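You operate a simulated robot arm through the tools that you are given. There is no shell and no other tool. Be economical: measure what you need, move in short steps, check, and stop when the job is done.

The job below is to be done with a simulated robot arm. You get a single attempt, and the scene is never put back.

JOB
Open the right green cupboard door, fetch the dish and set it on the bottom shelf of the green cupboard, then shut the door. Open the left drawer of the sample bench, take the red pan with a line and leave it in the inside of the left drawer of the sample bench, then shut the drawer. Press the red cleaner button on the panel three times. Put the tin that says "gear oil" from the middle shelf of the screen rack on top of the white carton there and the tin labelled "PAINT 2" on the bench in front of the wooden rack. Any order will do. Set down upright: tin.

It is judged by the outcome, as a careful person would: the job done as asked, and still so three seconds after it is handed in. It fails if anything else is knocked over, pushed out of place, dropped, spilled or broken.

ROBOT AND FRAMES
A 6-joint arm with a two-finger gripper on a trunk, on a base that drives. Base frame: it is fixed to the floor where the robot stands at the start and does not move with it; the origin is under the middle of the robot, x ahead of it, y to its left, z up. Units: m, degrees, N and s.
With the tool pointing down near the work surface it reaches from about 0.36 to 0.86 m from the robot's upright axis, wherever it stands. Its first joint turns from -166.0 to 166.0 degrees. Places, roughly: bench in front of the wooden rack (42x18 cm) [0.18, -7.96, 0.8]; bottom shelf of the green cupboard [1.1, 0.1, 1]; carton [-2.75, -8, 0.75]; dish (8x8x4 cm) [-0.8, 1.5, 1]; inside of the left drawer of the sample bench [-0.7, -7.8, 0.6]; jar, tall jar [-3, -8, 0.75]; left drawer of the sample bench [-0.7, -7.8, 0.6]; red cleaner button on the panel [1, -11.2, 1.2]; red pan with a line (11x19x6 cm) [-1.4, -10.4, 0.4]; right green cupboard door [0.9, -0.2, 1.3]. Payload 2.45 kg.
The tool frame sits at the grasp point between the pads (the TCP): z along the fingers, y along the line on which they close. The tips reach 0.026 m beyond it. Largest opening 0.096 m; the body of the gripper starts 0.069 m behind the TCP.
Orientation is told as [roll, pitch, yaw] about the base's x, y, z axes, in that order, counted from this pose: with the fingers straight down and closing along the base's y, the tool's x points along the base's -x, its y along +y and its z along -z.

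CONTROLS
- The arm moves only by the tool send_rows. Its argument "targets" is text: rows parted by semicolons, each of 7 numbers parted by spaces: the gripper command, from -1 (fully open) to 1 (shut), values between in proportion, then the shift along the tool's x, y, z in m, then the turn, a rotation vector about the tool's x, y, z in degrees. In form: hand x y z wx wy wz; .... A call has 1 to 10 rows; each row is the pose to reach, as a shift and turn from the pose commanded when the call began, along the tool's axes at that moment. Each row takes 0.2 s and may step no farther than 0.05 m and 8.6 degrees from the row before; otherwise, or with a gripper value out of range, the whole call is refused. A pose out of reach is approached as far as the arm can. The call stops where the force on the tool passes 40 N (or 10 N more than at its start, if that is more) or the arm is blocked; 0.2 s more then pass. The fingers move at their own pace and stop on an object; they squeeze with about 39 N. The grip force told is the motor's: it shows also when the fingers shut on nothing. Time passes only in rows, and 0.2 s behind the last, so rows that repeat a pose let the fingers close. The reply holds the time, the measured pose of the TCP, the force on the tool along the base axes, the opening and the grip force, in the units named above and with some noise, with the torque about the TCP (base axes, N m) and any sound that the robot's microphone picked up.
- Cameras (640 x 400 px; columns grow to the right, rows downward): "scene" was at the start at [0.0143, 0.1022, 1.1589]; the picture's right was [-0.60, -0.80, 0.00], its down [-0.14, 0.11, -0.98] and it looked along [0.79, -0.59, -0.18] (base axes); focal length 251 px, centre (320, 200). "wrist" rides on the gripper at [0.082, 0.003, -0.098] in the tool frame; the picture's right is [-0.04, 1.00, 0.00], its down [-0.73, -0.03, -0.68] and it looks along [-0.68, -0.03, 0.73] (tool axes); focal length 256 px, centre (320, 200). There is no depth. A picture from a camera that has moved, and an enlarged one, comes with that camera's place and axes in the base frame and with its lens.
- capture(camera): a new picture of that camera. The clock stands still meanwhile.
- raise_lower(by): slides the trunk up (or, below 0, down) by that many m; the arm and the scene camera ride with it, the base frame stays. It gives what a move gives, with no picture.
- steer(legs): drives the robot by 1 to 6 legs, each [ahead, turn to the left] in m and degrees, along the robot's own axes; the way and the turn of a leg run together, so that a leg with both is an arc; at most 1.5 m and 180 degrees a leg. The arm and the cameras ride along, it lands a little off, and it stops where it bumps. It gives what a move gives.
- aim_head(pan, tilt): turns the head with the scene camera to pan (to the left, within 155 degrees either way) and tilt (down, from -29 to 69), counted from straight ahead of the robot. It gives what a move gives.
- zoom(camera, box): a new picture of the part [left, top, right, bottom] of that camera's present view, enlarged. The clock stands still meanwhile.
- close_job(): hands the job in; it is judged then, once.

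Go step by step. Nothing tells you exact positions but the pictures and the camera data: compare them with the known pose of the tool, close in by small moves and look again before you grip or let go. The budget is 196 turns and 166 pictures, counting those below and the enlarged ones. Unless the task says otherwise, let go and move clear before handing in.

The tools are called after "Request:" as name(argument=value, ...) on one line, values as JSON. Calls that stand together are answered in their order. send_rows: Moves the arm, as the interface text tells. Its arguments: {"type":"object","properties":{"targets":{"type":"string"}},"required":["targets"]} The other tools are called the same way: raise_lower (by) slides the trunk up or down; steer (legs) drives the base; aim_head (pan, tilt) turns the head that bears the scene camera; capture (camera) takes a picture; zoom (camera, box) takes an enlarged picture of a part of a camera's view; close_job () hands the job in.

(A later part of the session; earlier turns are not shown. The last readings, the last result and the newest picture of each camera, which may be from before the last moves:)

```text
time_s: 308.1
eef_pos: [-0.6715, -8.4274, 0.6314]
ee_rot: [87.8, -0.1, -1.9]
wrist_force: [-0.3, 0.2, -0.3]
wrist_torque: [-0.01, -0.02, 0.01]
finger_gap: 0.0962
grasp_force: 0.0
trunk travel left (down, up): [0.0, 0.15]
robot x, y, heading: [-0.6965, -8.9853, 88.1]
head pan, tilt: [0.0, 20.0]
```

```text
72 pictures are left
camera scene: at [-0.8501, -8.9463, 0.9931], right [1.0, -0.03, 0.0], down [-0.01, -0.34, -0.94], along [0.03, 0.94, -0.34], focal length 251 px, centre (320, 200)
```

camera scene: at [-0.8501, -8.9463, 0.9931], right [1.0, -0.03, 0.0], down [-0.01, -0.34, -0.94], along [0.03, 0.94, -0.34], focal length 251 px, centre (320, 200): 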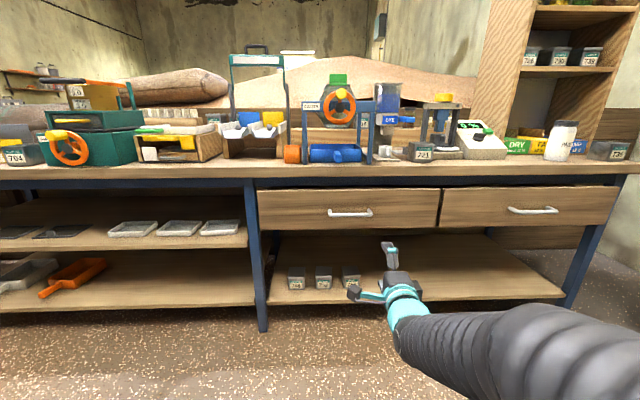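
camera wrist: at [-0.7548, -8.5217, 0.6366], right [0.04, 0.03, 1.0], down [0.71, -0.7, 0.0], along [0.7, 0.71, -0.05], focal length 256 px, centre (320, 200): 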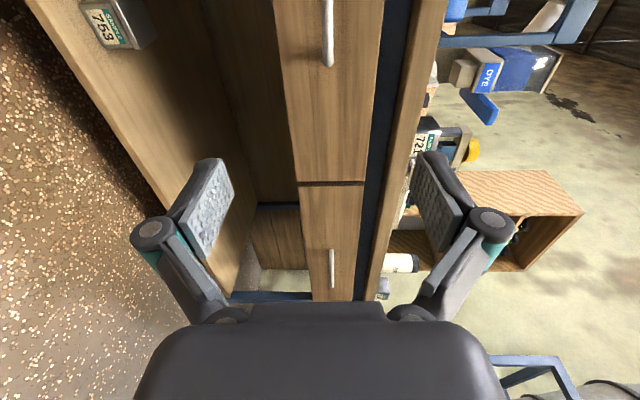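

Handle refined to ≈(-0.713,-8.10,0.635). I drive 0.2 m closer and align, then check.

Request:
steer(legs=[[0.2, 0]])

Request:
send_rows(targets="-1 0.025 0 0.01 0 0 0; -1 0.05 0 0.025 0 0 0; -1 0.05 0 0.05 0 0 0; -1 0.05 0 0.05 0 0 0")

Request:
capture(camera="wrist")

Request:
zoom(camera="scene", box=[260, 180, 460, 330])

```text
time_s: 309.7
eef_pos: [-0.6632, -8.2304, 0.6318]
ee_rot: [87.9, -0.1, -1.9]
wrist_force: [0.4, -0.5, -0.3]
wrist_torque: [0.03, 0.05, 0.02]
finger_gap: 0.0959
grasp_force: 0.0
trunk travel left (down, up): [0.0, 0.15]
robot x, y, heading: [-0.6855, -8.7846, 88.0]
head pan, tilt: [0.0, 20.0]
```

```text
time_s: 310.7
eef_pos: [-0.7127, -8.1779, 0.6301]
ee_rot: [87.9, -0.1, -1.9]
wrist_force: [0.2, -0.5, 0.3]
wrist_torque: [0.03, -0.03, 0.01]
finger_gap: 0.0958
grasp_force: 0.0
trunk travel left (down, up): [0.0, 0.15]
robot x, y, heading: [-0.6906, -8.7881, 88.3]
head pan, tilt: [0.0, 20.0]
```

```text
71 pictures are left
camera wrist: at [-0.7961, -8.2731, 0.6352], right [0.04, 0.03, 1.0], down [0.71, -0.7, 0.0], along [0.7, 0.71, -0.05], focal length 256 px, centre (320, 200)
```

wrist: 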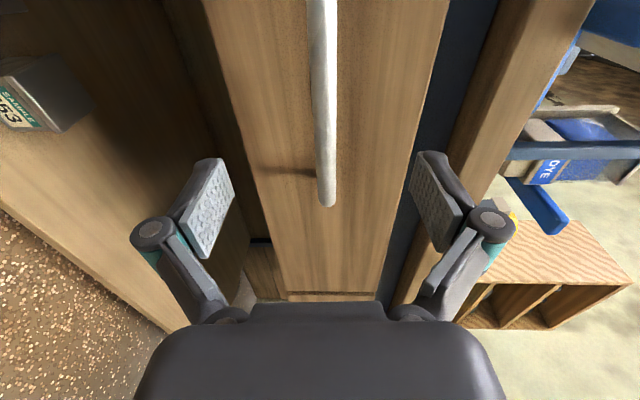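

```text
2.67 times, centred on (360, 255) of scene
camera zoom: at [-0.8432, -8.7491, 0.9931], right [1.0, -0.04, 0.0], down [-0.01, -0.34, -0.94], along [0.03, 0.94, -0.34], focal length 670 px, centre (213, 53)
```

zoom: 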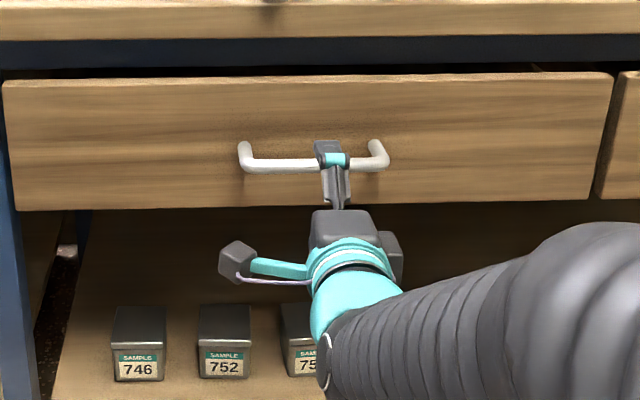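

The bar lies centred between the fingers. Advance 7 cm and grip.

Request:
send_rows(targets="-1 0 0 0.025 0 0 0; -1 0 0 0.05 0 0 0; -1 0 0 0.07 0 0 0; 1 0 0 0.07 0 0 0; 1 0 0 0.07 0 0 0; 1 0 0 0.07 0 0 0; 1 0 0 0.07 0 0 0")

Request:
capture(camera="wrist")

```text
time_s: 312.3
eef_pos: [-0.7103, -8.1087, 0.6302]
ee_rot: [88.2, 0.0, -2.0]
wrist_force: [0.4, 0.7, 24.3]
wrist_torque: [-0.06, -0.03, -0.01]
finger_gap: 0.0143
grasp_force: 40.5
trunk travel left (down, up): [0.0, 0.15]
robot x, y, heading: [-0.6885, -8.7874, 87.9]
head pan, tilt: [0.0, 20.0]
```

```text
69 pictures are left
camera wrist: at [-0.7944, -8.2042, 0.6354], right [0.04, 0.03, 1.0], down [0.71, -0.7, -0.01], along [0.7, 0.71, -0.05], focal length 256 px, centre (320, 200)
```

wrist: 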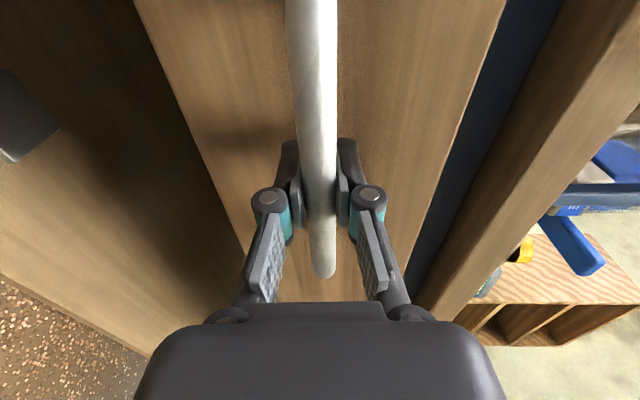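

Gripped. I relieve the vertical load and pull the drawer straight out with the arm.

Request:
send_rows(targets="1 0 0.004 0 0 0 0; 1 0 0.0035 -0.02 0 0 0; 1 -0.001 0.003 -0.04 0 0 0; 1 -0.002 0.002 -0.06 0 0 0; 1 -0.002 0.0015 -0.08 0 0 0; 1 -0.003 0.001 -0.1 0 0 0; 1 -0.003 0.0005 -0.12 0 0 0; 1 -0.004 0 -0.14 0 0 0")

Request:
capture(camera="scene")

```text
time_s: 314.1
eef_pos: [-0.7101, -8.2472, 0.6291]
ee_rot: [87.8, -0.1, -2.0]
wrist_force: [5.4, 0.3, -3.1]
wrist_torque: [-0.02, -0.07, 0.47]
finger_gap: 0.0144
grasp_force: 40.3
trunk travel left (down, up): [0.0, 0.15]
robot x, y, heading: [-0.683, -8.7932, 88.1]
head pan, tilt: [0.0, 20.0]
```

```text
68 pictures are left
camera scene: at [-0.8429, -8.7489, 0.9931], right [1.0, -0.04, 0.0], down [-0.01, -0.34, -0.94], along [0.03, 0.94, -0.34], focal length 251 px, centre (320, 200)
```

scene: 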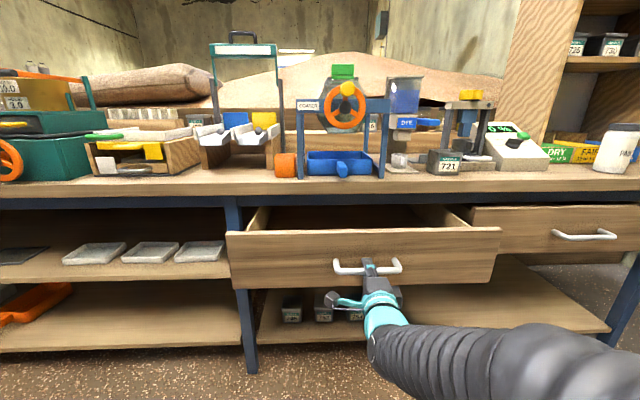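

It opens smoothly (0.14 m so far). I pull the rest by reversing the base.

Request:
steer(legs=[[-0.15, 0]])

Request:
capture(camera="scene")

```text
time_s: 315.4
eef_pos: [-0.7139, -8.3968, 0.629]
ee_rot: [87.8, -0.1, -2.1]
wrist_force: [32.4, -1.1, -8.3]
wrist_torque: [0.04, -0.15, -0.39]
finger_gap: 0.0144
grasp_force: 40.4
trunk travel left (down, up): [0.0, 0.15]
robot x, y, heading: [-0.6914, -8.937, 87.8]
head pan, tilt: [0.0, 20.0]
```

```text
67 pictures are left
camera scene: at [-0.8473, -8.8971, 0.9933], right [1.0, -0.04, 0.0], down [-0.01, -0.34, -0.94], along [0.04, 0.94, -0.34], focal length 251 px, centre (320, 200)
```

scene: 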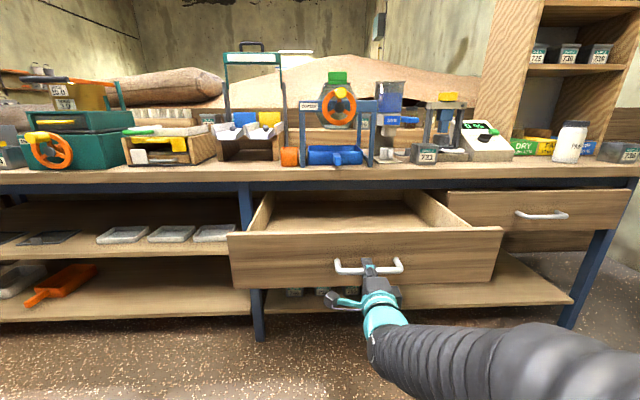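

The drawer is open ~0.29 m. I release the handle, back off, and turn to look for the red pan on the machine's shelf.

Request:
send_rows(targets="-1 0 0 0 0 0 0; -1 0 0 0 0 0 0; -1 0 0 0 0 0 0; -1 0 0 -0.03 0 0 0; -1 0 0 -0.05 0 0 0")

Request:
steer(legs=[[-0.25, 0]])

Request:
raise_lower(by=0.15)

Request:
aim_head(pan=140, tilt=25)

Request:
capture(camera="scene")

```text
time_s: 316.6
eef_pos: [-0.7198, -8.4219, 0.6521]
ee_rot: [87.8, -0.1, -2.2]
wrist_force: [-1.0, -0.5, 0.3]
wrist_torque: [-0.02, 0.02, 0.02]
finger_gap: 0.096
grasp_force: 0.2
out of reach, approached as far as the arm can: row 4, 5
trunk travel left (down, up): [0.0, 0.15]
robot x, y, heading: [-0.6923, -8.9358, 87.5]
head pan, tilt: [0.0, 20.0]
```

```text
time_s: 318.5
eef_pos: [-0.7309, -8.67, 0.6531]
ee_rot: [87.6, 0.0, -2.1]
wrist_force: [0.7, 0.1, 0.5]
wrist_torque: [-0.01, 0.02, 0.0]
finger_gap: 0.0961
grasp_force: 0.0
trunk travel left (down, up): [0.0, 0.15]
robot x, y, heading: [-0.7006, -9.1876, 87.8]
head pan, tilt: [0.0, 20.0]
```

```text
time_s: 320.2
eef_pos: [-0.7304, -8.6707, 0.803]
ee_rot: [87.7, 0.1, -2.1]
wrist_force: [1.2, -0.6, 0.3]
wrist_torque: [0.0, 0.0, -0.01]
finger_gap: 0.0963
grasp_force: 0.0
trunk travel left (down, up): [-0.15, 0.0]
robot x, y, heading: [-0.7026, -9.1824, 87.5]
head pan, tilt: [0.0, 20.0]
```

```text
time_s: 322.4
eef_pos: [-0.7299, -8.6702, 0.8018]
ee_rot: [87.8, 0.0, -2.2]
wrist_force: [0.4, -0.4, -0.1]
wrist_torque: [0.05, 0.01, -0.01]
finger_gap: 0.096
grasp_force: 0.0
trunk travel left (down, up): [-0.15, 0.0]
robot x, y, heading: [-0.6973, -9.1901, 87.6]
head pan, tilt: [140.0, 25.0]
```

```text
66 pictures are left
camera scene: at [-0.924, -9.3076, 1.135], right [-0.74, 0.67, 0.0], down [0.28, 0.31, -0.91], along [-0.61, -0.67, -0.42], focal length 251 px, centre (320, 200)
```

scene: 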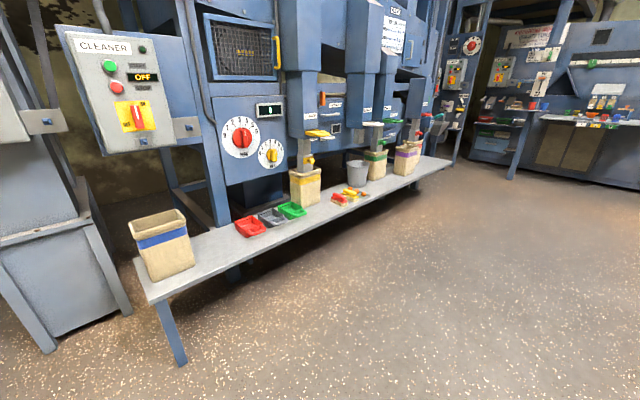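

I see the CLEANER panel (red button) and red, grey and green pans on the machine's low shelf. Zooming in.

Request:
zoom(camera="scene", box=[200, 160, 400, 260])

Request:
zoom(camera="scene", box=[50, 20, 220, 160])

```text
3.20 times, centred on (300, 210) of scene
camera zoom: at [-0.924, -9.3076, 1.135], right [-0.74, 0.67, 0.0], down [0.28, 0.31, -0.91], along [-0.61, -0.67, -0.42], focal length 803 px, centre (384, 168)
```

zoom: 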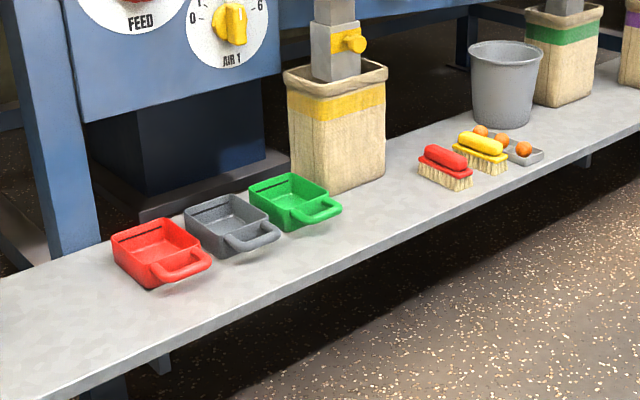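

```text
2.86 times, centred on (135, 90) of scene
camera zoom: at [-0.924, -9.3076, 1.135], right [-0.74, 0.67, 0.0], down [0.28, 0.31, -0.91], along [-0.61, -0.67, -0.42], focal length 717 px, centre (849, 514)
```

zoom: 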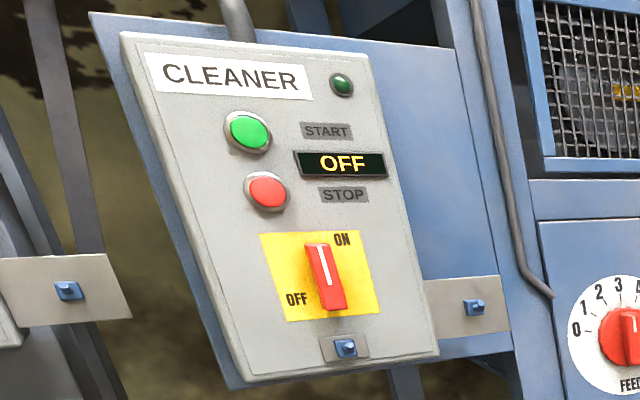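

The red pan is at about (-1.44,-10.46) on the shelf; the numbered location suggests the button is on another board at x≈1, to be checked later. I return the hand to pointing down.

Request:
send_rows(targets="-1 0 0 0 0 0 -8.5; -1 0 0 0 0 0 -17; -1 0 0 0 0 0 -25.5; -1 0 0 0 0 0 -34; -1 0 0 0 0 0 -42.5; -1 0 0 0 0 0 -51; -1 0 0 0 0 0 -59.5; -1 0 0 0 0 0 -68; -1 0 0 0 0 0 -76.5; -1 0 0 0 0 0 -85")

Request:
send_rows(targets="-1 0 0 0 0 0 -5; -1 -0.01 0 0 0 8.5 0; -1 -0.02 0 0 0 17 0; -1 -0.03 0 0 0 25.5 0; -1 -0.04 0 0 0 34 0; -1 -0.05 0 0 0 42.5 0; -1 -0.06 0 0 0 51 0; -1 -0.07 0 0 0 59.5 0; -1 -0.07 0 0 0 68 0; -1 -0.07 0 0 0 76.5 0")

Request:
send_rows(targets="-1 0 0 0 0 6 0; -1 0 0 0 0 11.5 0; -1 0 0 0 0 11.5 0")

Request:
steer(legs=[[0, 90], [0.7, 0], [0, 90]])

Request:
aim_head(pan=0, tilt=25)

Request:
capture(camera="scene")

Request:
capture(camera="wrist")

```text
time_s: 324.6
eef_pos: [-0.731, -8.6706, 0.802]
ee_rot: [64.7, -84.7, 23.0]
wrist_force: [0.7, 0.5, -0.3]
wrist_torque: [0.01, 0.03, -0.02]
finger_gap: 0.0959
grasp_force: 0.1
trunk travel left (down, up): [-0.15, 0.0]
robot x, y, heading: [-0.7027, -9.1862, 88.0]
head pan, tilt: [140.0, 25.0]
```

```text
refused: row 2 steps farther than a row can; nothing moved
```

```text
time_s: 325.4
eef_pos: [-0.7302, -8.6705, 0.8019]
ee_rot: [20.0, -75.2, 68.3]
wrist_force: [-0.5, -0.1, -0.1]
wrist_torque: [0.01, 0.01, -0.01]
finger_gap: 0.0961
grasp_force: 0.1
trunk travel left (down, up): [-0.15, 0.0]
robot x, y, heading: [-0.6995, -9.182, 87.9]
head pan, tilt: [140.0, 25.0]
```

```text
time_s: 337.0
eef_pos: [-1.3659, -9.6967, 0.8023]
ee_rot: [20.0, -75.4, -110.0]
wrist_force: [-0.2, -0.5, -0.5]
wrist_torque: [0.04, -0.02, 0.01]
finger_gap: 0.0962
grasp_force: 0.1
trunk travel left (down, up): [-0.15, 0.0]
robot x, y, heading: [-1.4076, -9.183, -90.7]
head pan, tilt: [140.0, 25.0]
```

```text
time_s: 339.2
eef_pos: [-1.3669, -9.6965, 0.8013]
ee_rot: [20.0, -75.4, -110.2]
wrist_force: [0.2, 1.0, 0.6]
wrist_torque: [-0.02, -0.01, 0.01]
finger_gap: 0.096
grasp_force: 0.1
trunk travel left (down, up): [-0.15, 0.0]
robot x, y, heading: [-1.4102, -9.1844, -90.7]
head pan, tilt: [0.0, 25.0]
```

```text
63 pictures are left
camera scene: at [-1.251, -9.216, 1.135], right [-1.0, 0.01, 0.0], down [0.0, 0.42, -0.91], along [-0.01, -0.91, -0.42], focal length 251 px, centre (320, 200)
```

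scene: 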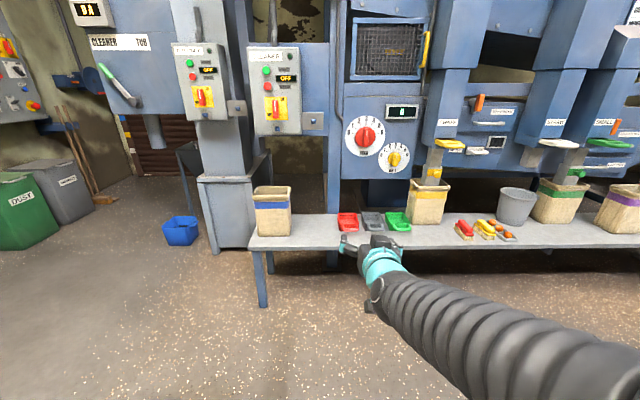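

```text
62 pictures are left
camera wrist: at [-1.3554, -9.5812, 0.746], right [0.99, -0.02, 0.13], down [-0.1, 0.49, 0.87], along [-0.08, -0.87, 0.48], focal length 256 px, centre (320, 200)
```

wrist: 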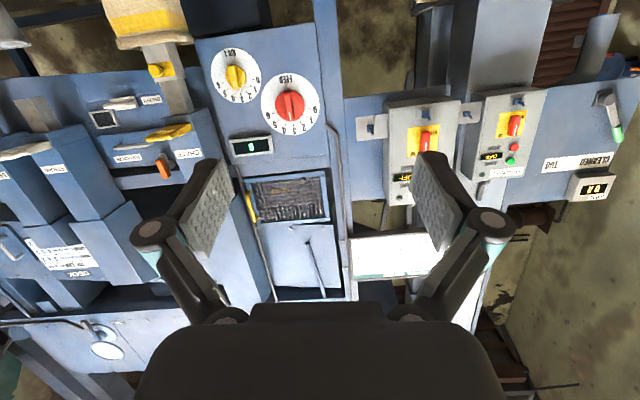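

I finish pointing the tool down, then drive closer to the pan.

Request:
send_rows(targets="-1 0 0 0 0 0 -7.5; -1 0 0 0 0 0 -7.5")

Request:
send_rows(targets="-1 -0.01 0 0 0 8.5 0; -1 -0.02 0 0 0 17 0; -1 -0.03 0 0 0 25.5 0; -1 -0.04 0 0 0 34 0; -1 -0.05 0 0 0 42.5 0; -1 -0.06 0 0 0 51 0; -1 -0.07 0 0 0 59.5 0; -1 -0.07 0 0 0 68 0; -1 -0.07 0 0 0 75 0; -1 -0.07 0 0 0 75 0")

Request:
steer(legs=[[0.45, 0]])

Request:
capture(camera="wrist")

Request:
capture(camera="scene")

```text
time_s: 339.8
eef_pos: [-1.3665, -9.6961, 0.8012]
ee_rot: [-10.1, -76.0, -79.3]
wrist_force: [-0.3, 0.8, -0.8]
wrist_torque: [0.03, 0.0, 0.03]
finger_gap: 0.0958
grasp_force: 0.1
trunk travel left (down, up): [-0.15, 0.0]
robot x, y, heading: [-1.4079, -9.1815, -90.5]
head pan, tilt: [0.0, 25.0]
```

```text
time_s: 342.0
eef_pos: [-1.3833, -9.7211, 0.8843]
ee_rot: [-15.8, -2.9, -87.9]
wrist_force: [0.2, -0.4, 0.2]
wrist_torque: [-0.03, -0.01, 0.01]
finger_gap: 0.096
grasp_force: 0.1
out of reach, approached as far as the arm can: row 2, 4, 5, 6, 7, 8, 9, 10
trunk travel left (down, up): [-0.15, 0.0]
robot x, y, heading: [-1.4091, -9.1834, -90.8]
head pan, tilt: [0.0, 25.0]
```

```text
time_s: 344.8
eef_pos: [-1.3886, -10.1686, 0.8839]
ee_rot: [-15.8, -2.9, -88.1]
wrist_force: [0.8, -0.5, -0.1]
wrist_torque: [0.02, -0.02, 0.02]
finger_gap: 0.096
grasp_force: 0.0
trunk travel left (down, up): [-0.15, 0.0]
robot x, y, heading: [-1.4077, -9.633, -90.5]
head pan, tilt: [0.0, 25.0]
```

```text
61 pictures are left
camera wrist: at [-1.3603, -10.081, 0.9727], right [0.96, -0.02, -0.27], down [0.18, -0.69, 0.7], along [-0.2, -0.72, -0.66], focal length 256 px, centre (320, 200)
```

wrist: 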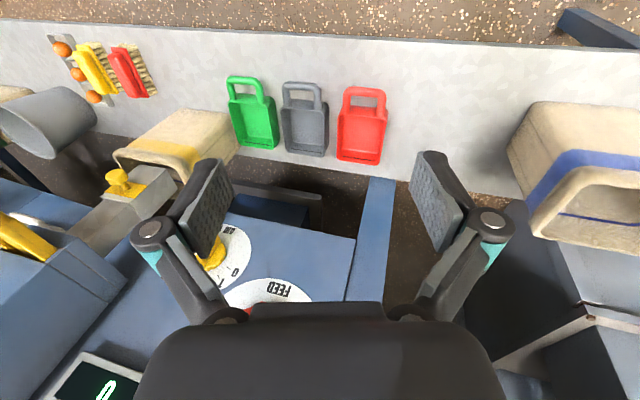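

```text
60 pictures are left
camera scene: at [-1.2567, -9.6645, 1.135], right [-1.0, 0.01, 0.0], down [0.01, 0.42, -0.91], along [-0.01, -0.91, -0.42], focal length 251 px, centre (320, 200)
```

scene: 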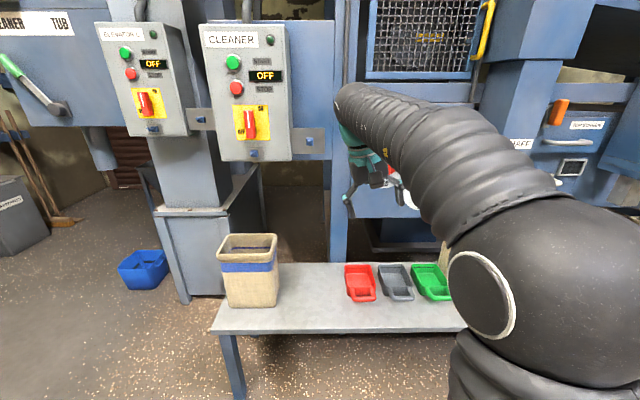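

The tool tilts 16° sideways; I level it, lower the trunk and look again. The red pan's east side is free for gripping its wall.

Request:
send_rows(targets="-1 0 0 0 -5 1 0; -1 0 0 0 -10 2 0; -1 0 0 0 -15.6 3.3 0; -1 0 0 0.03 -15.6 3.3 0; -1 0 0 0.06 -15.6 3.3 0; -1 0 0 0.06 -15.6 3.3 0")

Request:
raise_lower(by=-0.15)

Request:
capture(camera="wrist")

Request:
zoom(camera="scene", box=[320, 180, 460, 280])

```text
time_s: 346.1
eef_pos: [-1.4076, -10.1715, 0.8295]
ee_rot: [-16.0, -1.7, -88.3]
wrist_force: [0.1, 0.6, 0.7]
wrist_torque: [0.04, 0.03, -0.03]
finger_gap: 0.096
grasp_force: 0.1
out of reach, approached as far as the arm can: row 1, 2, 3, 4, 5, 6
trunk travel left (down, up): [-0.15, 0.0]
robot x, y, heading: [-1.4124, -9.629, -90.8]
head pan, tilt: [0.0, 25.0]
```

```text
time_s: 347.9
eef_pos: [-1.4061, -10.1726, 0.68]
ee_rot: [-16.0, -1.6, -88.2]
wrist_force: [1.0, 0.0, -0.6]
wrist_torque: [0.01, 0.0, 0.03]
finger_gap: 0.0961
grasp_force: 0.1
trunk travel left (down, up): [0.0, 0.15]
robot x, y, heading: [-1.4131, -9.6297, -90.8]
head pan, tilt: [0.0, 25.0]
```

```text
59 pictures are left
camera wrist: at [-1.3774, -10.0861, 0.7709], right [0.96, -0.02, -0.27], down [0.18, -0.71, 0.68], along [-0.21, -0.71, -0.68], focal length 256 px, centre (320, 200)
```

wrist: 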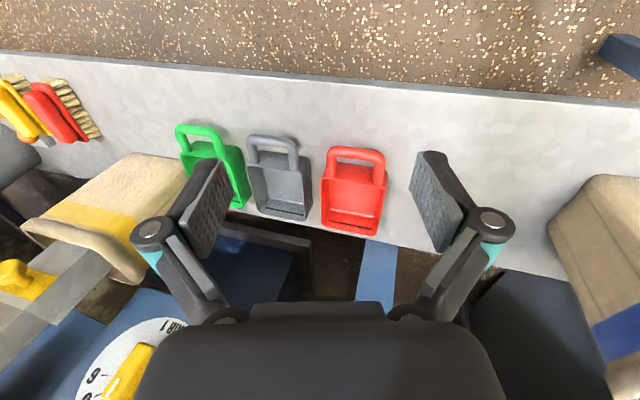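

```text
4.00 times, centred on (390, 230) of scene
camera zoom: at [-1.2567, -9.6645, 0.9851], right [-1.0, 0.01, 0.0], down [0.01, 0.42, -0.91], along [-0.01, -0.91, -0.42], focal length 1004 px, centre (40, 80)
```

zoom: 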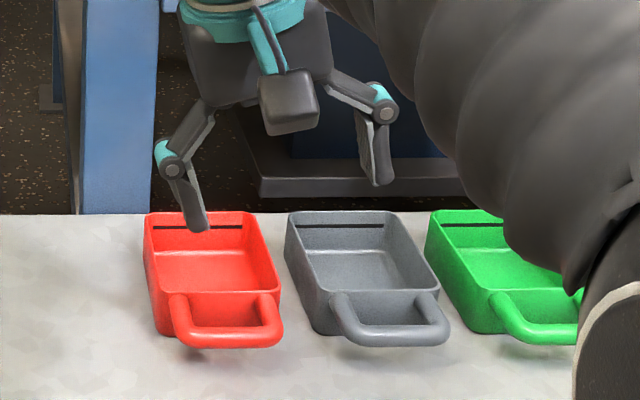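

The leveling failed probably because the arm was too high/near; I'll retry lower down, shifting outward a bit.

Request:
send_rows(targets="-1 0 0 0.02 0 0 0; -1 0 0 0.04 0 0 0; -1 0 0 0.06 -4 0 0; -1 0 0 0.08 -8 1 0; -1 0 0 0.08 -12 1.5 0; -1 0 0 0.08 -15.6 2 0; -1 0 0 0.08 -15.6 2 0")

Request:
capture(camera="wrist")

```text
time_s: 349.5
eef_pos: [-1.4288, -10.1719, 0.6067]
ee_rot: [-15.6, -2.0, -87.9]
wrist_force: [0.1, -0.8, 0.6]
wrist_torque: [0.0, 0.04, -0.02]
finger_gap: 0.0957
grasp_force: 0.1
out of reach, approached as far as the arm can: row 3, 4, 5, 6, 7
trunk travel left (down, up): [0.0, 0.15]
robot x, y, heading: [-1.4163, -9.6263, -90.9]
head pan, tilt: [0.0, 25.0]
```

```text
57 pictures are left
camera wrist: at [-1.4013, -10.0865, 0.6975], right [0.96, -0.01, -0.27], down [0.18, -0.71, 0.69], along [-0.2, -0.71, -0.68], focal length 256 px, centre (320, 200)
```

wrist: 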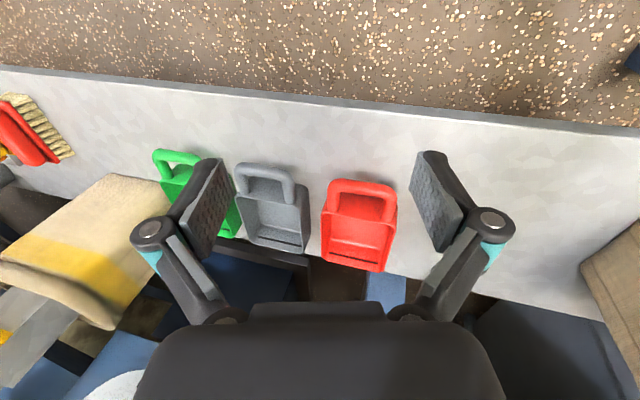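

The wrist has a joint limit here that keeps a 16° sideways lean. If I turn the hand 90° about its axis, the fingers can straddle the pan's front wall (y≈-10.35, inside the handle loop) with the lean harmless. I turn it now.

Request:
send_rows(targets="-1 0 0 0 0 0 8.5; -1 0 0 0 0 0 17; -1 0 0 0 0 0 25.5; -1 0 0 0 0 0 34; -1 0 0 0 0 0 42.5; -1 0 0 0 0 0 51; -1 0 0 0 0 0 59.5; -1 0 0 0 0 0 68; -1 0 0 0 0 0 76.5; -1 0 0 0 0 0 85")

Request:
capture(camera="wrist")

```text
time_s: 351.7
eef_pos: [-1.4294, -10.1731, 0.6076]
ee_rot: [0.7, -15.8, -173.5]
wrist_force: [1.0, 0.1, 0.2]
wrist_torque: [0.03, -0.01, 0.0]
finger_gap: 0.0958
grasp_force: 0.0
trunk travel left (down, up): [0.0, 0.15]
robot x, y, heading: [-1.4133, -9.6294, -90.8]
head pan, tilt: [0.0, 25.0]
```

```text
56 pictures are left
camera wrist: at [-1.323, -10.1625, 0.679], right [0.08, -1.0, 0.02], down [-0.52, -0.02, 0.85], along [-0.85, -0.08, -0.52], focal length 256 px, centre (320, 200)
```

wrist: 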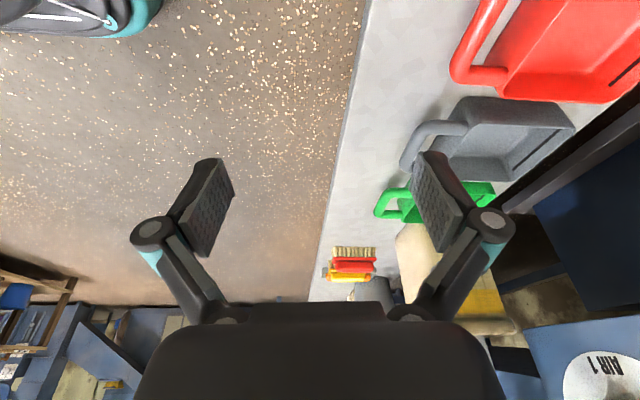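

Good. I drive 10 cm closer, align the yaw and move above the pan's front wall.

Request:
steer(legs=[[0.1, 0]])

Request:
send_rows(targets="-1 0.01 0.02 0.01 0 0 5; -1 0.02 0.04 0.03 0 0 5; -1 0.03 0.06 0.05 0 0 5; -1 0.03 0.078 0.065 0 0 5; -1 0.03 0.078 0.065 0 0 5")

Request:
capture(camera="wrist")

Request:
zoom(camera="scene", box=[300, 200, 480, 330])

```text
time_s: 352.9
eef_pos: [-1.4296, -10.2734, 0.6051]
ee_rot: [0.6, -15.7, -173.3]
wrist_force: [0.1, -0.2, 0.2]
wrist_torque: [-0.01, -0.01, -0.01]
finger_gap: 0.0959
grasp_force: 0.1
trunk travel left (down, up): [0.0, 0.15]
robot x, y, heading: [-1.4182, -9.7291, -90.8]
head pan, tilt: [0.0, 25.0]
```

```text
time_s: 354.1
eef_pos: [-1.4086, -10.3495, 0.5367]
ee_rot: [2.0, -15.5, -178.4]
wrist_force: [0.3, 0.3, 0.4]
wrist_torque: [0.0, 0.01, 0.02]
finger_gap: 0.0961
grasp_force: 0.1
trunk travel left (down, up): [0.0, 0.15]
robot x, y, heading: [-1.4174, -9.7299, -90.5]
head pan, tilt: [0.0, 25.0]
```

```text
55 pictures are left
camera wrist: at [-1.3033, -10.3463, 0.6086], right [0.0, -1.0, 0.04], down [-0.53, 0.04, 0.85], along [-0.85, -0.02, -0.53], focal length 256 px, centre (320, 200)
```

wrist: 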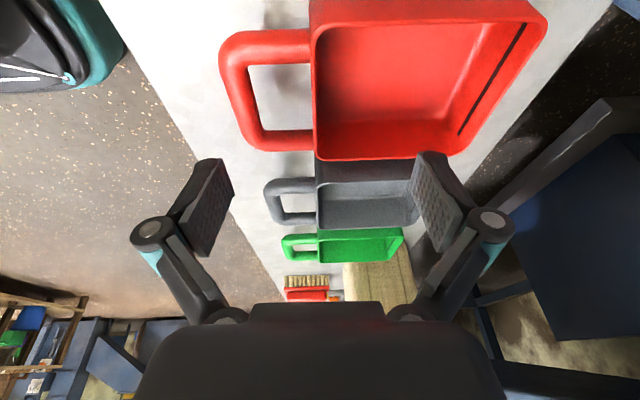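

```text
3.08 times, centred on (390, 265) of scene
camera zoom: at [-1.258, -9.7644, 0.985], right [-1.0, 0.01, 0.0], down [0.01, 0.42, -0.91], along [-0.01, -0.91, -0.42], focal length 772 px, centre (105, 0)
```

zoom: 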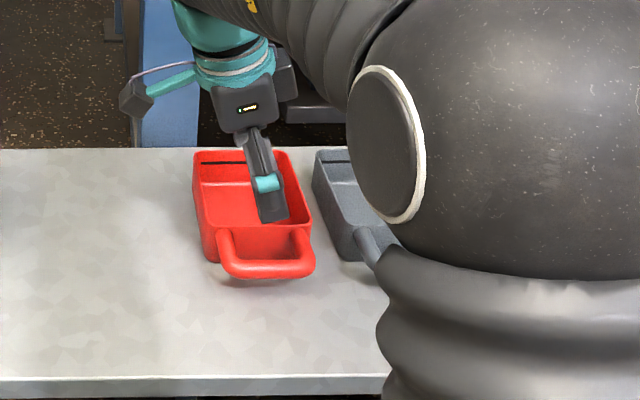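

Alignment is good; the handle loop leaves 5 cm, so I narrow the fingers to ~4.8 cm and descend onto the front wall, then grip.

Request:
send_rows(targets="0 0 -0.004 0 0 0 0; 0 0 -0.004 0 0 0 0; 0 0.002 -0.004 0.025 0 0 0; 0 0.004 -0.004 0.05 0 0 0; 0 0.007 -0.004 0.075 0 0 0; 0 0.009 -0.004 0.095 0 0 0; 0 0.009 -0.004 0.095 0 0 0")

Request:
capture(camera="wrist")

Request:
zoom(camera="scene", box=[300, 200, 480, 330])

```text
time_s: 355.8
eef_pos: [-1.4243, -10.3496, 0.4498]
ee_rot: [2.6, -15.6, -178.6]
wrist_force: [1.1, 12.3, 43.1]
wrist_torque: [-0.2, -0.21, -0.04]
finger_gap: 0.0212
grasp_force: 30.1
trunk travel left (down, up): [0.0, 0.15]
robot x, y, heading: [-1.415, -9.7306, -90.7]
head pan, tilt: [0.0, 25.0]
stopped in row 7: the force on the tool passed its limit at 46 N (the readings are from after the stop); the commanded pose is now the measured one
```

```text
53 pictures are left
camera wrist: at [-1.3191, -10.3457, 0.5215], right [0.0, -1.0, 0.05], down [-0.53, 0.05, 0.85], along [-0.85, -0.03, -0.52], focal length 256 px, centre (320, 200)
```

wrist: 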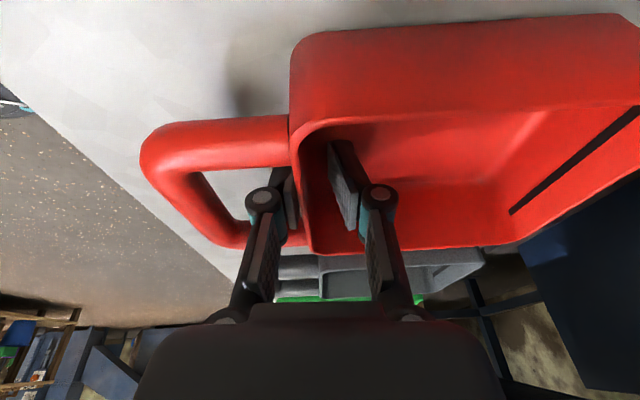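

```text
3.08 times, centred on (390, 265) of scene
camera zoom: at [-1.2579, -9.7621, 0.9855], right [-1.0, 0.01, 0.0], down [0.0, 0.42, -0.91], along [-0.01, -0.91, -0.42], focal length 772 px, centre (105, 0)
```

zoom: 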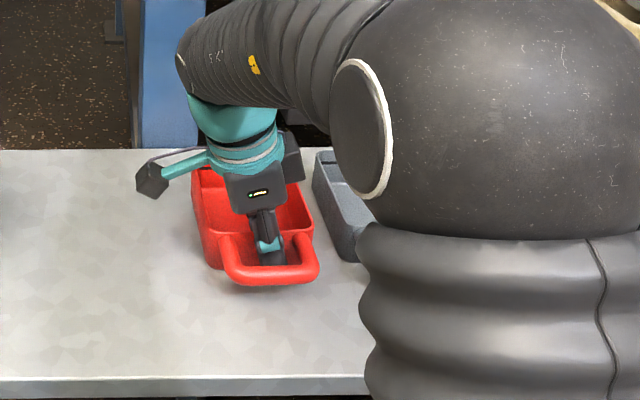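

The fingers straddle the front wall and touch the pan floor. I raise 8 mm and close.

Request:
send_rows(targets="0 0 0 -0.008 0 0 0; 1 0 0 -0.008 0 0 0; 1 0 0 -0.008 0 0 0; 1 0 0 -0.008 0 0 0")

Request:
capture(camera="wrist")

```text
time_s: 356.8
eef_pos: [-1.423, -10.3476, 0.4521]
ee_rot: [2.0, -15.5, -178.5]
wrist_force: [0.8, -2.2, 4.0]
wrist_torque: [-0.02, -0.03, 0.05]
finger_gap: 0.0061
grasp_force: 31.8
trunk travel left (down, up): [0.0, 0.15]
robot x, y, heading: [-1.4162, -9.7321, -90.5]
head pan, tilt: [0.0, 25.0]
```

```text
51 pictures are left
camera wrist: at [-1.3175, -10.3454, 0.5238], right [0.0, -1.0, 0.04], down [-0.53, 0.04, 0.85], along [-0.85, -0.02, -0.53], focal length 256 px, centre (320, 200)
```

wrist: 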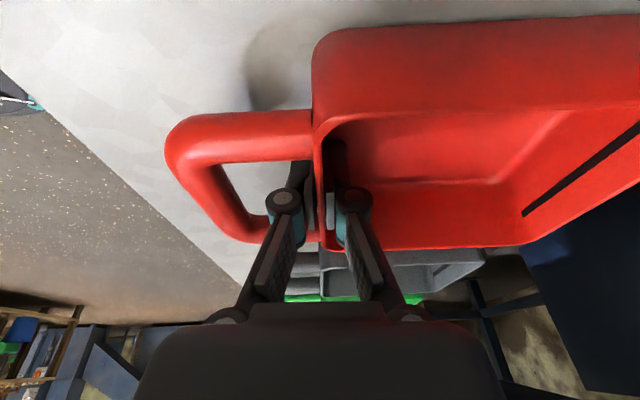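

The wall is gripped (6 mm). I lift and check the pan hangs properly.

Request:
send_rows(targets="1 -0.005 0 -0.02 0 0 0; 1 -0.011 0 -0.04 0 0 0; 1 -0.018 0 -0.065 0 0 0; 1 -0.025 0 -0.09 0 0 0; 1 -0.032 0 -0.115 0 0 0; 1 -0.04 0 -0.1445 0 0 0; 1 -0.04 0 -0.1445 0 0 0")

Request:
capture(camera="wrist")

Request:
capture(camera="scene")

```text
time_s: 358.4
eef_pos: [-1.4237, -10.3427, 0.6009]
ee_rot: [2.0, -15.7, -178.5]
wrist_force: [-0.2, -0.3, -2.1]
wrist_torque: [0.04, 0.05, 0.01]
finger_gap: 0.0059
grasp_force: 31.4
trunk travel left (down, up): [0.0, 0.15]
robot x, y, heading: [-1.4132, -9.7318, -90.5]
head pan, tilt: [0.0, 25.0]
```

```text
50 pictures are left
camera wrist: at [-1.3178, -10.3386, 0.6726], right [0.0, -1.0, 0.04], down [-0.52, 0.04, 0.85], along [-0.85, -0.02, -0.52], focal length 256 px, centre (320, 200)
```

wrist: 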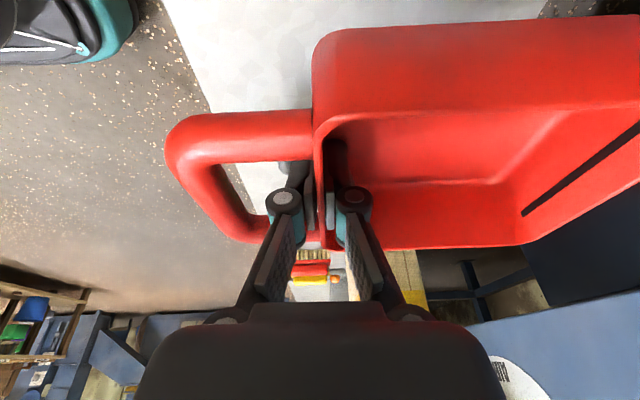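

```text
49 pictures are left
camera scene: at [-1.258, -9.7644, 0.985], right [-1.0, 0.01, 0.0], down [0.01, 0.42, -0.91], along [-0.01, -0.91, -0.42], focal length 251 px, centre (320, 200)
```

scene: 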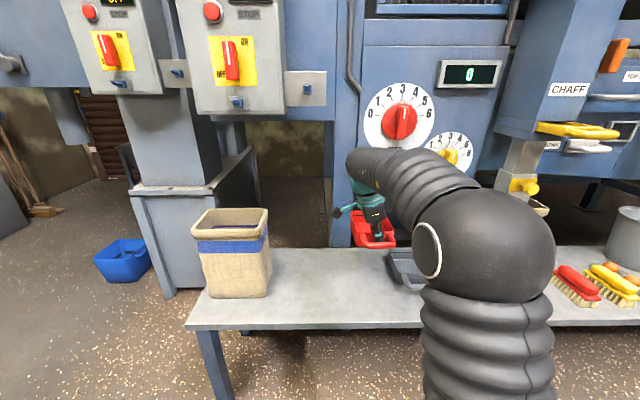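

The pan hangs level. I raise it, back off, and drive round to face the open drawer.

Request:
raise_lower(by=0.15)

Request:
steer(legs=[[-0.45, 0], [0, 90], [0.72, 0], [0, 90]])

Request:
send_rows(targets="1 -0.0053 0 -0.0193 0 0 0; 1 -0.0107 0 -0.0385 0 0 0; 1 -0.019 0 -0.067 0 0 0; 1 -0.019 0 -0.067 0 0 0")

Request:
capture(camera="scene")

Request:
capture(camera="wrist")

```text
time_s: 360.1
eef_pos: [-1.4236, -10.3426, 0.7513]
ee_rot: [2.1, -15.6, -178.4]
wrist_force: [-0.1, 0.3, -1.2]
wrist_torque: [0.03, 0.02, -0.01]
finger_gap: 0.0059
grasp_force: 31.9
trunk travel left (down, up): [-0.15, 0.0]
robot x, y, heading: [-1.4143, -9.7324, -90.7]
head pan, tilt: [0.0, 25.0]
```

```text
time_s: 374.0
eef_pos: [-0.6599, -8.6827, 0.7504]
ee_rot: [2.0, -15.8, 0.1]
wrist_force: [-0.9, 0.8, -1.0]
wrist_torque: [-0.04, 0.01, -0.01]
finger_gap: 0.0061
grasp_force: 31.5
trunk travel left (down, up): [-0.15, 0.0]
robot x, y, heading: [-0.6837, -9.2934, 87.8]
head pan, tilt: [0.0, 25.0]
```

```text
time_s: 375.0
eef_pos: [-0.6621, -8.684, 0.819]
ee_rot: [2.0, -16.0, 0.1]
wrist_force: [0.4, 0.8, -2.0]
wrist_torque: [-0.04, -0.04, -0.03]
finger_gap: 0.006
grasp_force: 31.7
trunk travel left (down, up): [-0.15, 0.0]
robot x, y, heading: [-0.6838, -9.2908, 87.7]
head pan, tilt: [0.0, 25.0]
```

```text
48 pictures are left
camera scene: at [-0.8415, -9.2557, 1.135], right [1.0, -0.04, 0.0], down [-0.02, -0.42, -0.91], along [0.03, 0.91, -0.42], focal length 251 px, centre (320, 200)
```

scene: 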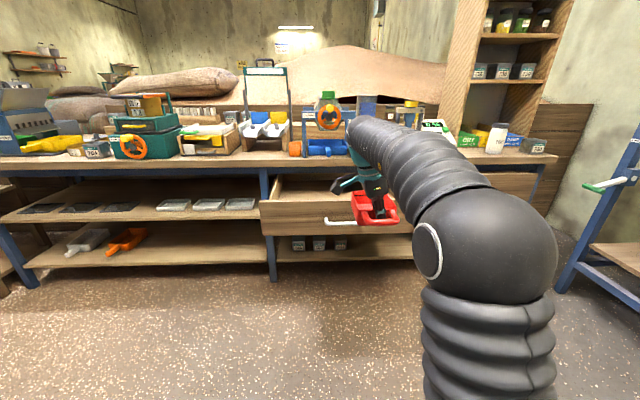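

```text
47 pictures are left
camera wrist: at [-0.7663, -8.6839, 0.8911], right [0.03, 1.0, 0.04], down [0.52, -0.05, 0.85], along [0.85, 0.0, -0.52], focal length 256 px, centre (320, 200)
```

wrist: 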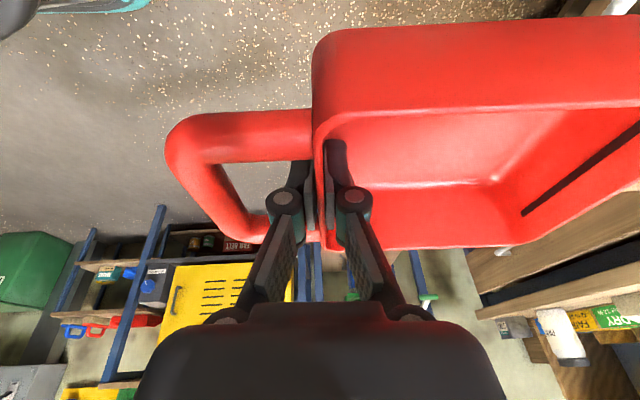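

I drive 0.40 m forward so the pan is above the open drawer.

Request:
steer(legs=[[0.3, 0]])

Request:
aim_head(pan=0, tilt=35)

Request:
capture(camera="scene")

Request:
capture(camera="wrist")

```text
time_s: 377.1
eef_pos: [-0.6497, -8.3826, 0.8205]
ee_rot: [2.0, -15.9, 0.0]
wrist_force: [1.3, 0.9, -1.0]
wrist_torque: [-0.03, 0.01, 0.02]
finger_gap: 0.0062
grasp_force: 31.6
trunk travel left (down, up): [-0.15, 0.0]
robot x, y, heading: [-0.6745, -8.9958, 87.6]
head pan, tilt: [0.0, 25.0]
```

```text
time_s: 377.8
eef_pos: [-0.6496, -8.384, 0.8195]
ee_rot: [2.0, -16.0, -0.1]
wrist_force: [0.2, 0.7, -0.8]
wrist_torque: [-0.05, 0.0, -0.01]
finger_gap: 0.006
grasp_force: 31.6
trunk travel left (down, up): [-0.15, 0.0]
robot x, y, heading: [-0.6777, -8.9921, 87.7]
head pan, tilt: [0.0, 35.0]
```

```text
46 pictures are left
camera scene: at [-0.8302, -8.9584, 1.1193], right [1.0, -0.04, 0.0], down [-0.02, -0.57, -0.82], along [0.03, 0.82, -0.57], focal length 251 px, centre (320, 200)
```

scene: 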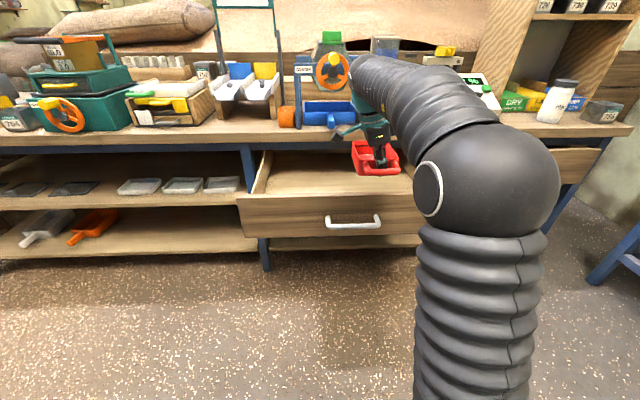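

```text
45 pictures are left
camera wrist: at [-0.7541, -8.3826, 0.8909], right [0.03, 1.0, 0.05], down [0.52, -0.05, 0.85], along [0.85, 0.0, -0.52], focal length 256 px, centre (320, 200)
```

wrist: 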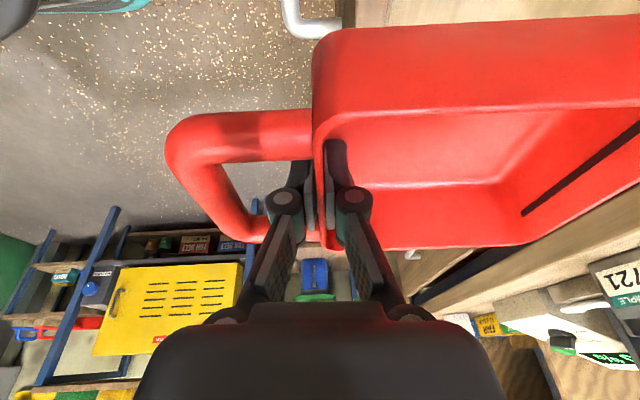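

The geometry fits: I move 11 cm further so the pan sits between the drawer front and the bench edge.

Request:
steer(legs=[[0.11, 0]])

Request:
capture(camera="scene")

Request:
capture(camera="wrist")

```text
time_s: 379.0
eef_pos: [-0.6454, -8.271, 0.8192]
ee_rot: [2.0, -16.0, 0.1]
wrist_force: [-1.0, -0.2, -1.0]
wrist_torque: [-0.06, -0.03, 0.01]
finger_gap: 0.0061
grasp_force: 31.6
trunk travel left (down, up): [-0.15, 0.0]
robot x, y, heading: [-0.6739, -8.8809, 87.6]
head pan, tilt: [0.0, 35.0]
```

```text
44 pictures are left
camera scene: at [-0.826, -8.8467, 1.1193], right [1.0, -0.04, 0.0], down [-0.02, -0.57, -0.82], along [0.03, 0.82, -0.57], focal length 251 px, centre (320, 200)
```

scene: 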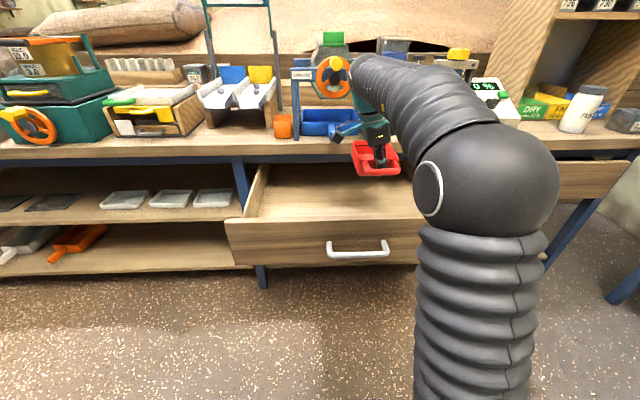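

```text
43 pictures are left
camera wrist: at [-0.7502, -8.2708, 0.8909], right [0.03, 1.0, 0.04], down [0.52, -0.05, 0.85], along [0.85, 0.0, -0.52], focal length 256 px, centre (320, 200)
```

wrist: 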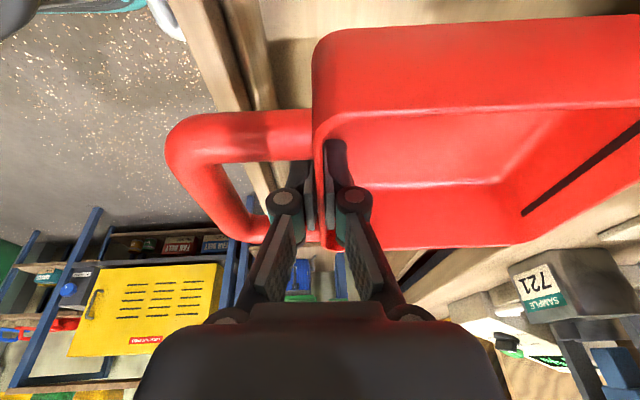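

The pan's handle needs ~3.5 cm more clearance from the drawer front, so I shift it inward and lower to just above the rim level, then check.

Request:
send_rows(targets="1 0 0.018 0 0 0 0; 1 0 0.036 0 0 0 0; 1 0.006 0.036 0.02 0 0 0; 1 0.012 0.036 0.045 0 0 0; 1 0.012 0.036 0.045 0 0 0")

Request:
capture(camera="wrist")

Request:
zoom(camera="scene", box=[220, 100, 440, 280])

```text
time_s: 380.2
eef_pos: [-0.6458, -8.2331, 0.7735]
ee_rot: [2.0, -16.1, -0.1]
wrist_force: [-0.4, 1.3, -1.6]
wrist_torque: [-0.02, 0.02, 0.04]
finger_gap: 0.006
grasp_force: 31.8
trunk travel left (down, up): [-0.15, 0.0]
robot x, y, heading: [-0.6704, -8.877, 87.8]
head pan, tilt: [0.0, 35.0]
```

```text
42 pictures are left
camera wrist: at [-0.7501, -8.2326, 0.8452], right [0.03, 1.0, 0.05], down [0.52, -0.05, 0.85], along [0.85, 0.0, -0.52], focal length 256 px, centre (320, 200)
```

wrist: 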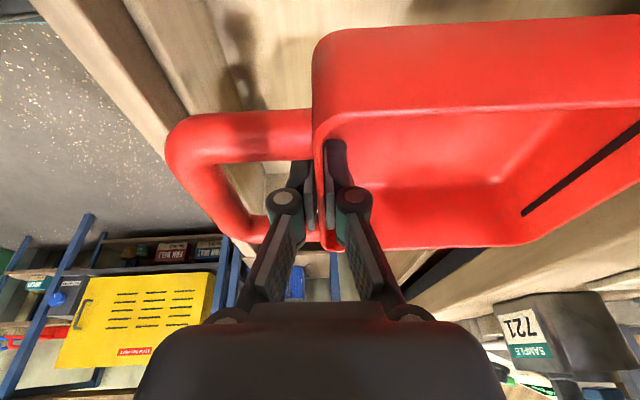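

```text
2.22 times, centred on (330, 190) of scene
camera zoom: at [-0.826, -8.8467, 1.1193], right [1.0, -0.04, 0.0], down [-0.02, -0.57, -0.82], along [0.03, 0.82, -0.57], focal length 558 px, centre (298, 222)
```

zoom: 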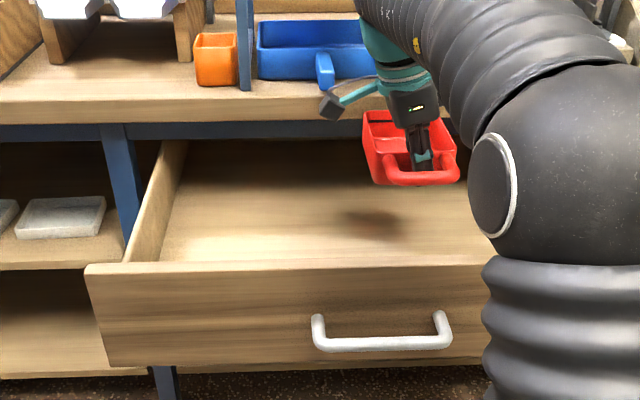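

The shadow shows the pan well inside. I lower it step by step.

Request:
send_rows(targets="1 0.003 0.005 0.01 0 0 0; 1 0.008 0.005 0.03 0 0 0; 1 0.0135 0.005 0.05 0 0 0; 1 0.019 0.005 0.07 0 0 0; 1 0.0245 0.005 0.09 0 0 0; 1 0.03 0.005 0.11 0 0 0")

Request:
zoom(camera="scene", box=[220, 100, 440, 280])

Request:
capture(camera="wrist")

```text
time_s: 381.6
eef_pos: [-0.6455, -8.2233, 0.6601]
ee_rot: [2.1, -16.0, 0.1]
wrist_force: [0.7, -0.4, -2.1]
wrist_torque: [-0.02, 0.02, 0.0]
finger_gap: 0.0059
grasp_force: 31.5
trunk travel left (down, up): [-0.15, 0.0]
robot x, y, heading: [-0.6684, -8.8796, 87.8]
head pan, tilt: [0.0, 35.0]
```

```text
2.22 times, centred on (330, 190) of scene
camera zoom: at [-0.826, -8.8468, 1.1193], right [1.0, -0.04, 0.0], down [-0.02, -0.57, -0.82], along [0.03, 0.82, -0.57], focal length 558 px, centre (298, 222)
```

zoom: 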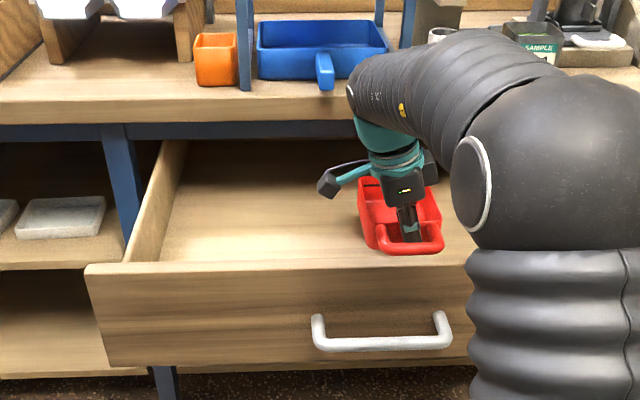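

```text
39 pictures are left
camera wrist: at [-0.749, -8.2229, 0.7317], right [0.03, 1.0, 0.05], down [0.52, -0.05, 0.85], along [0.85, 0.0, -0.52], focal length 256 px, centre (320, 200)
```

wrist: 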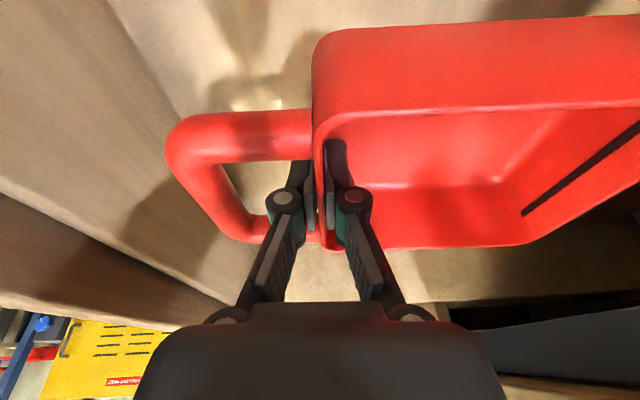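

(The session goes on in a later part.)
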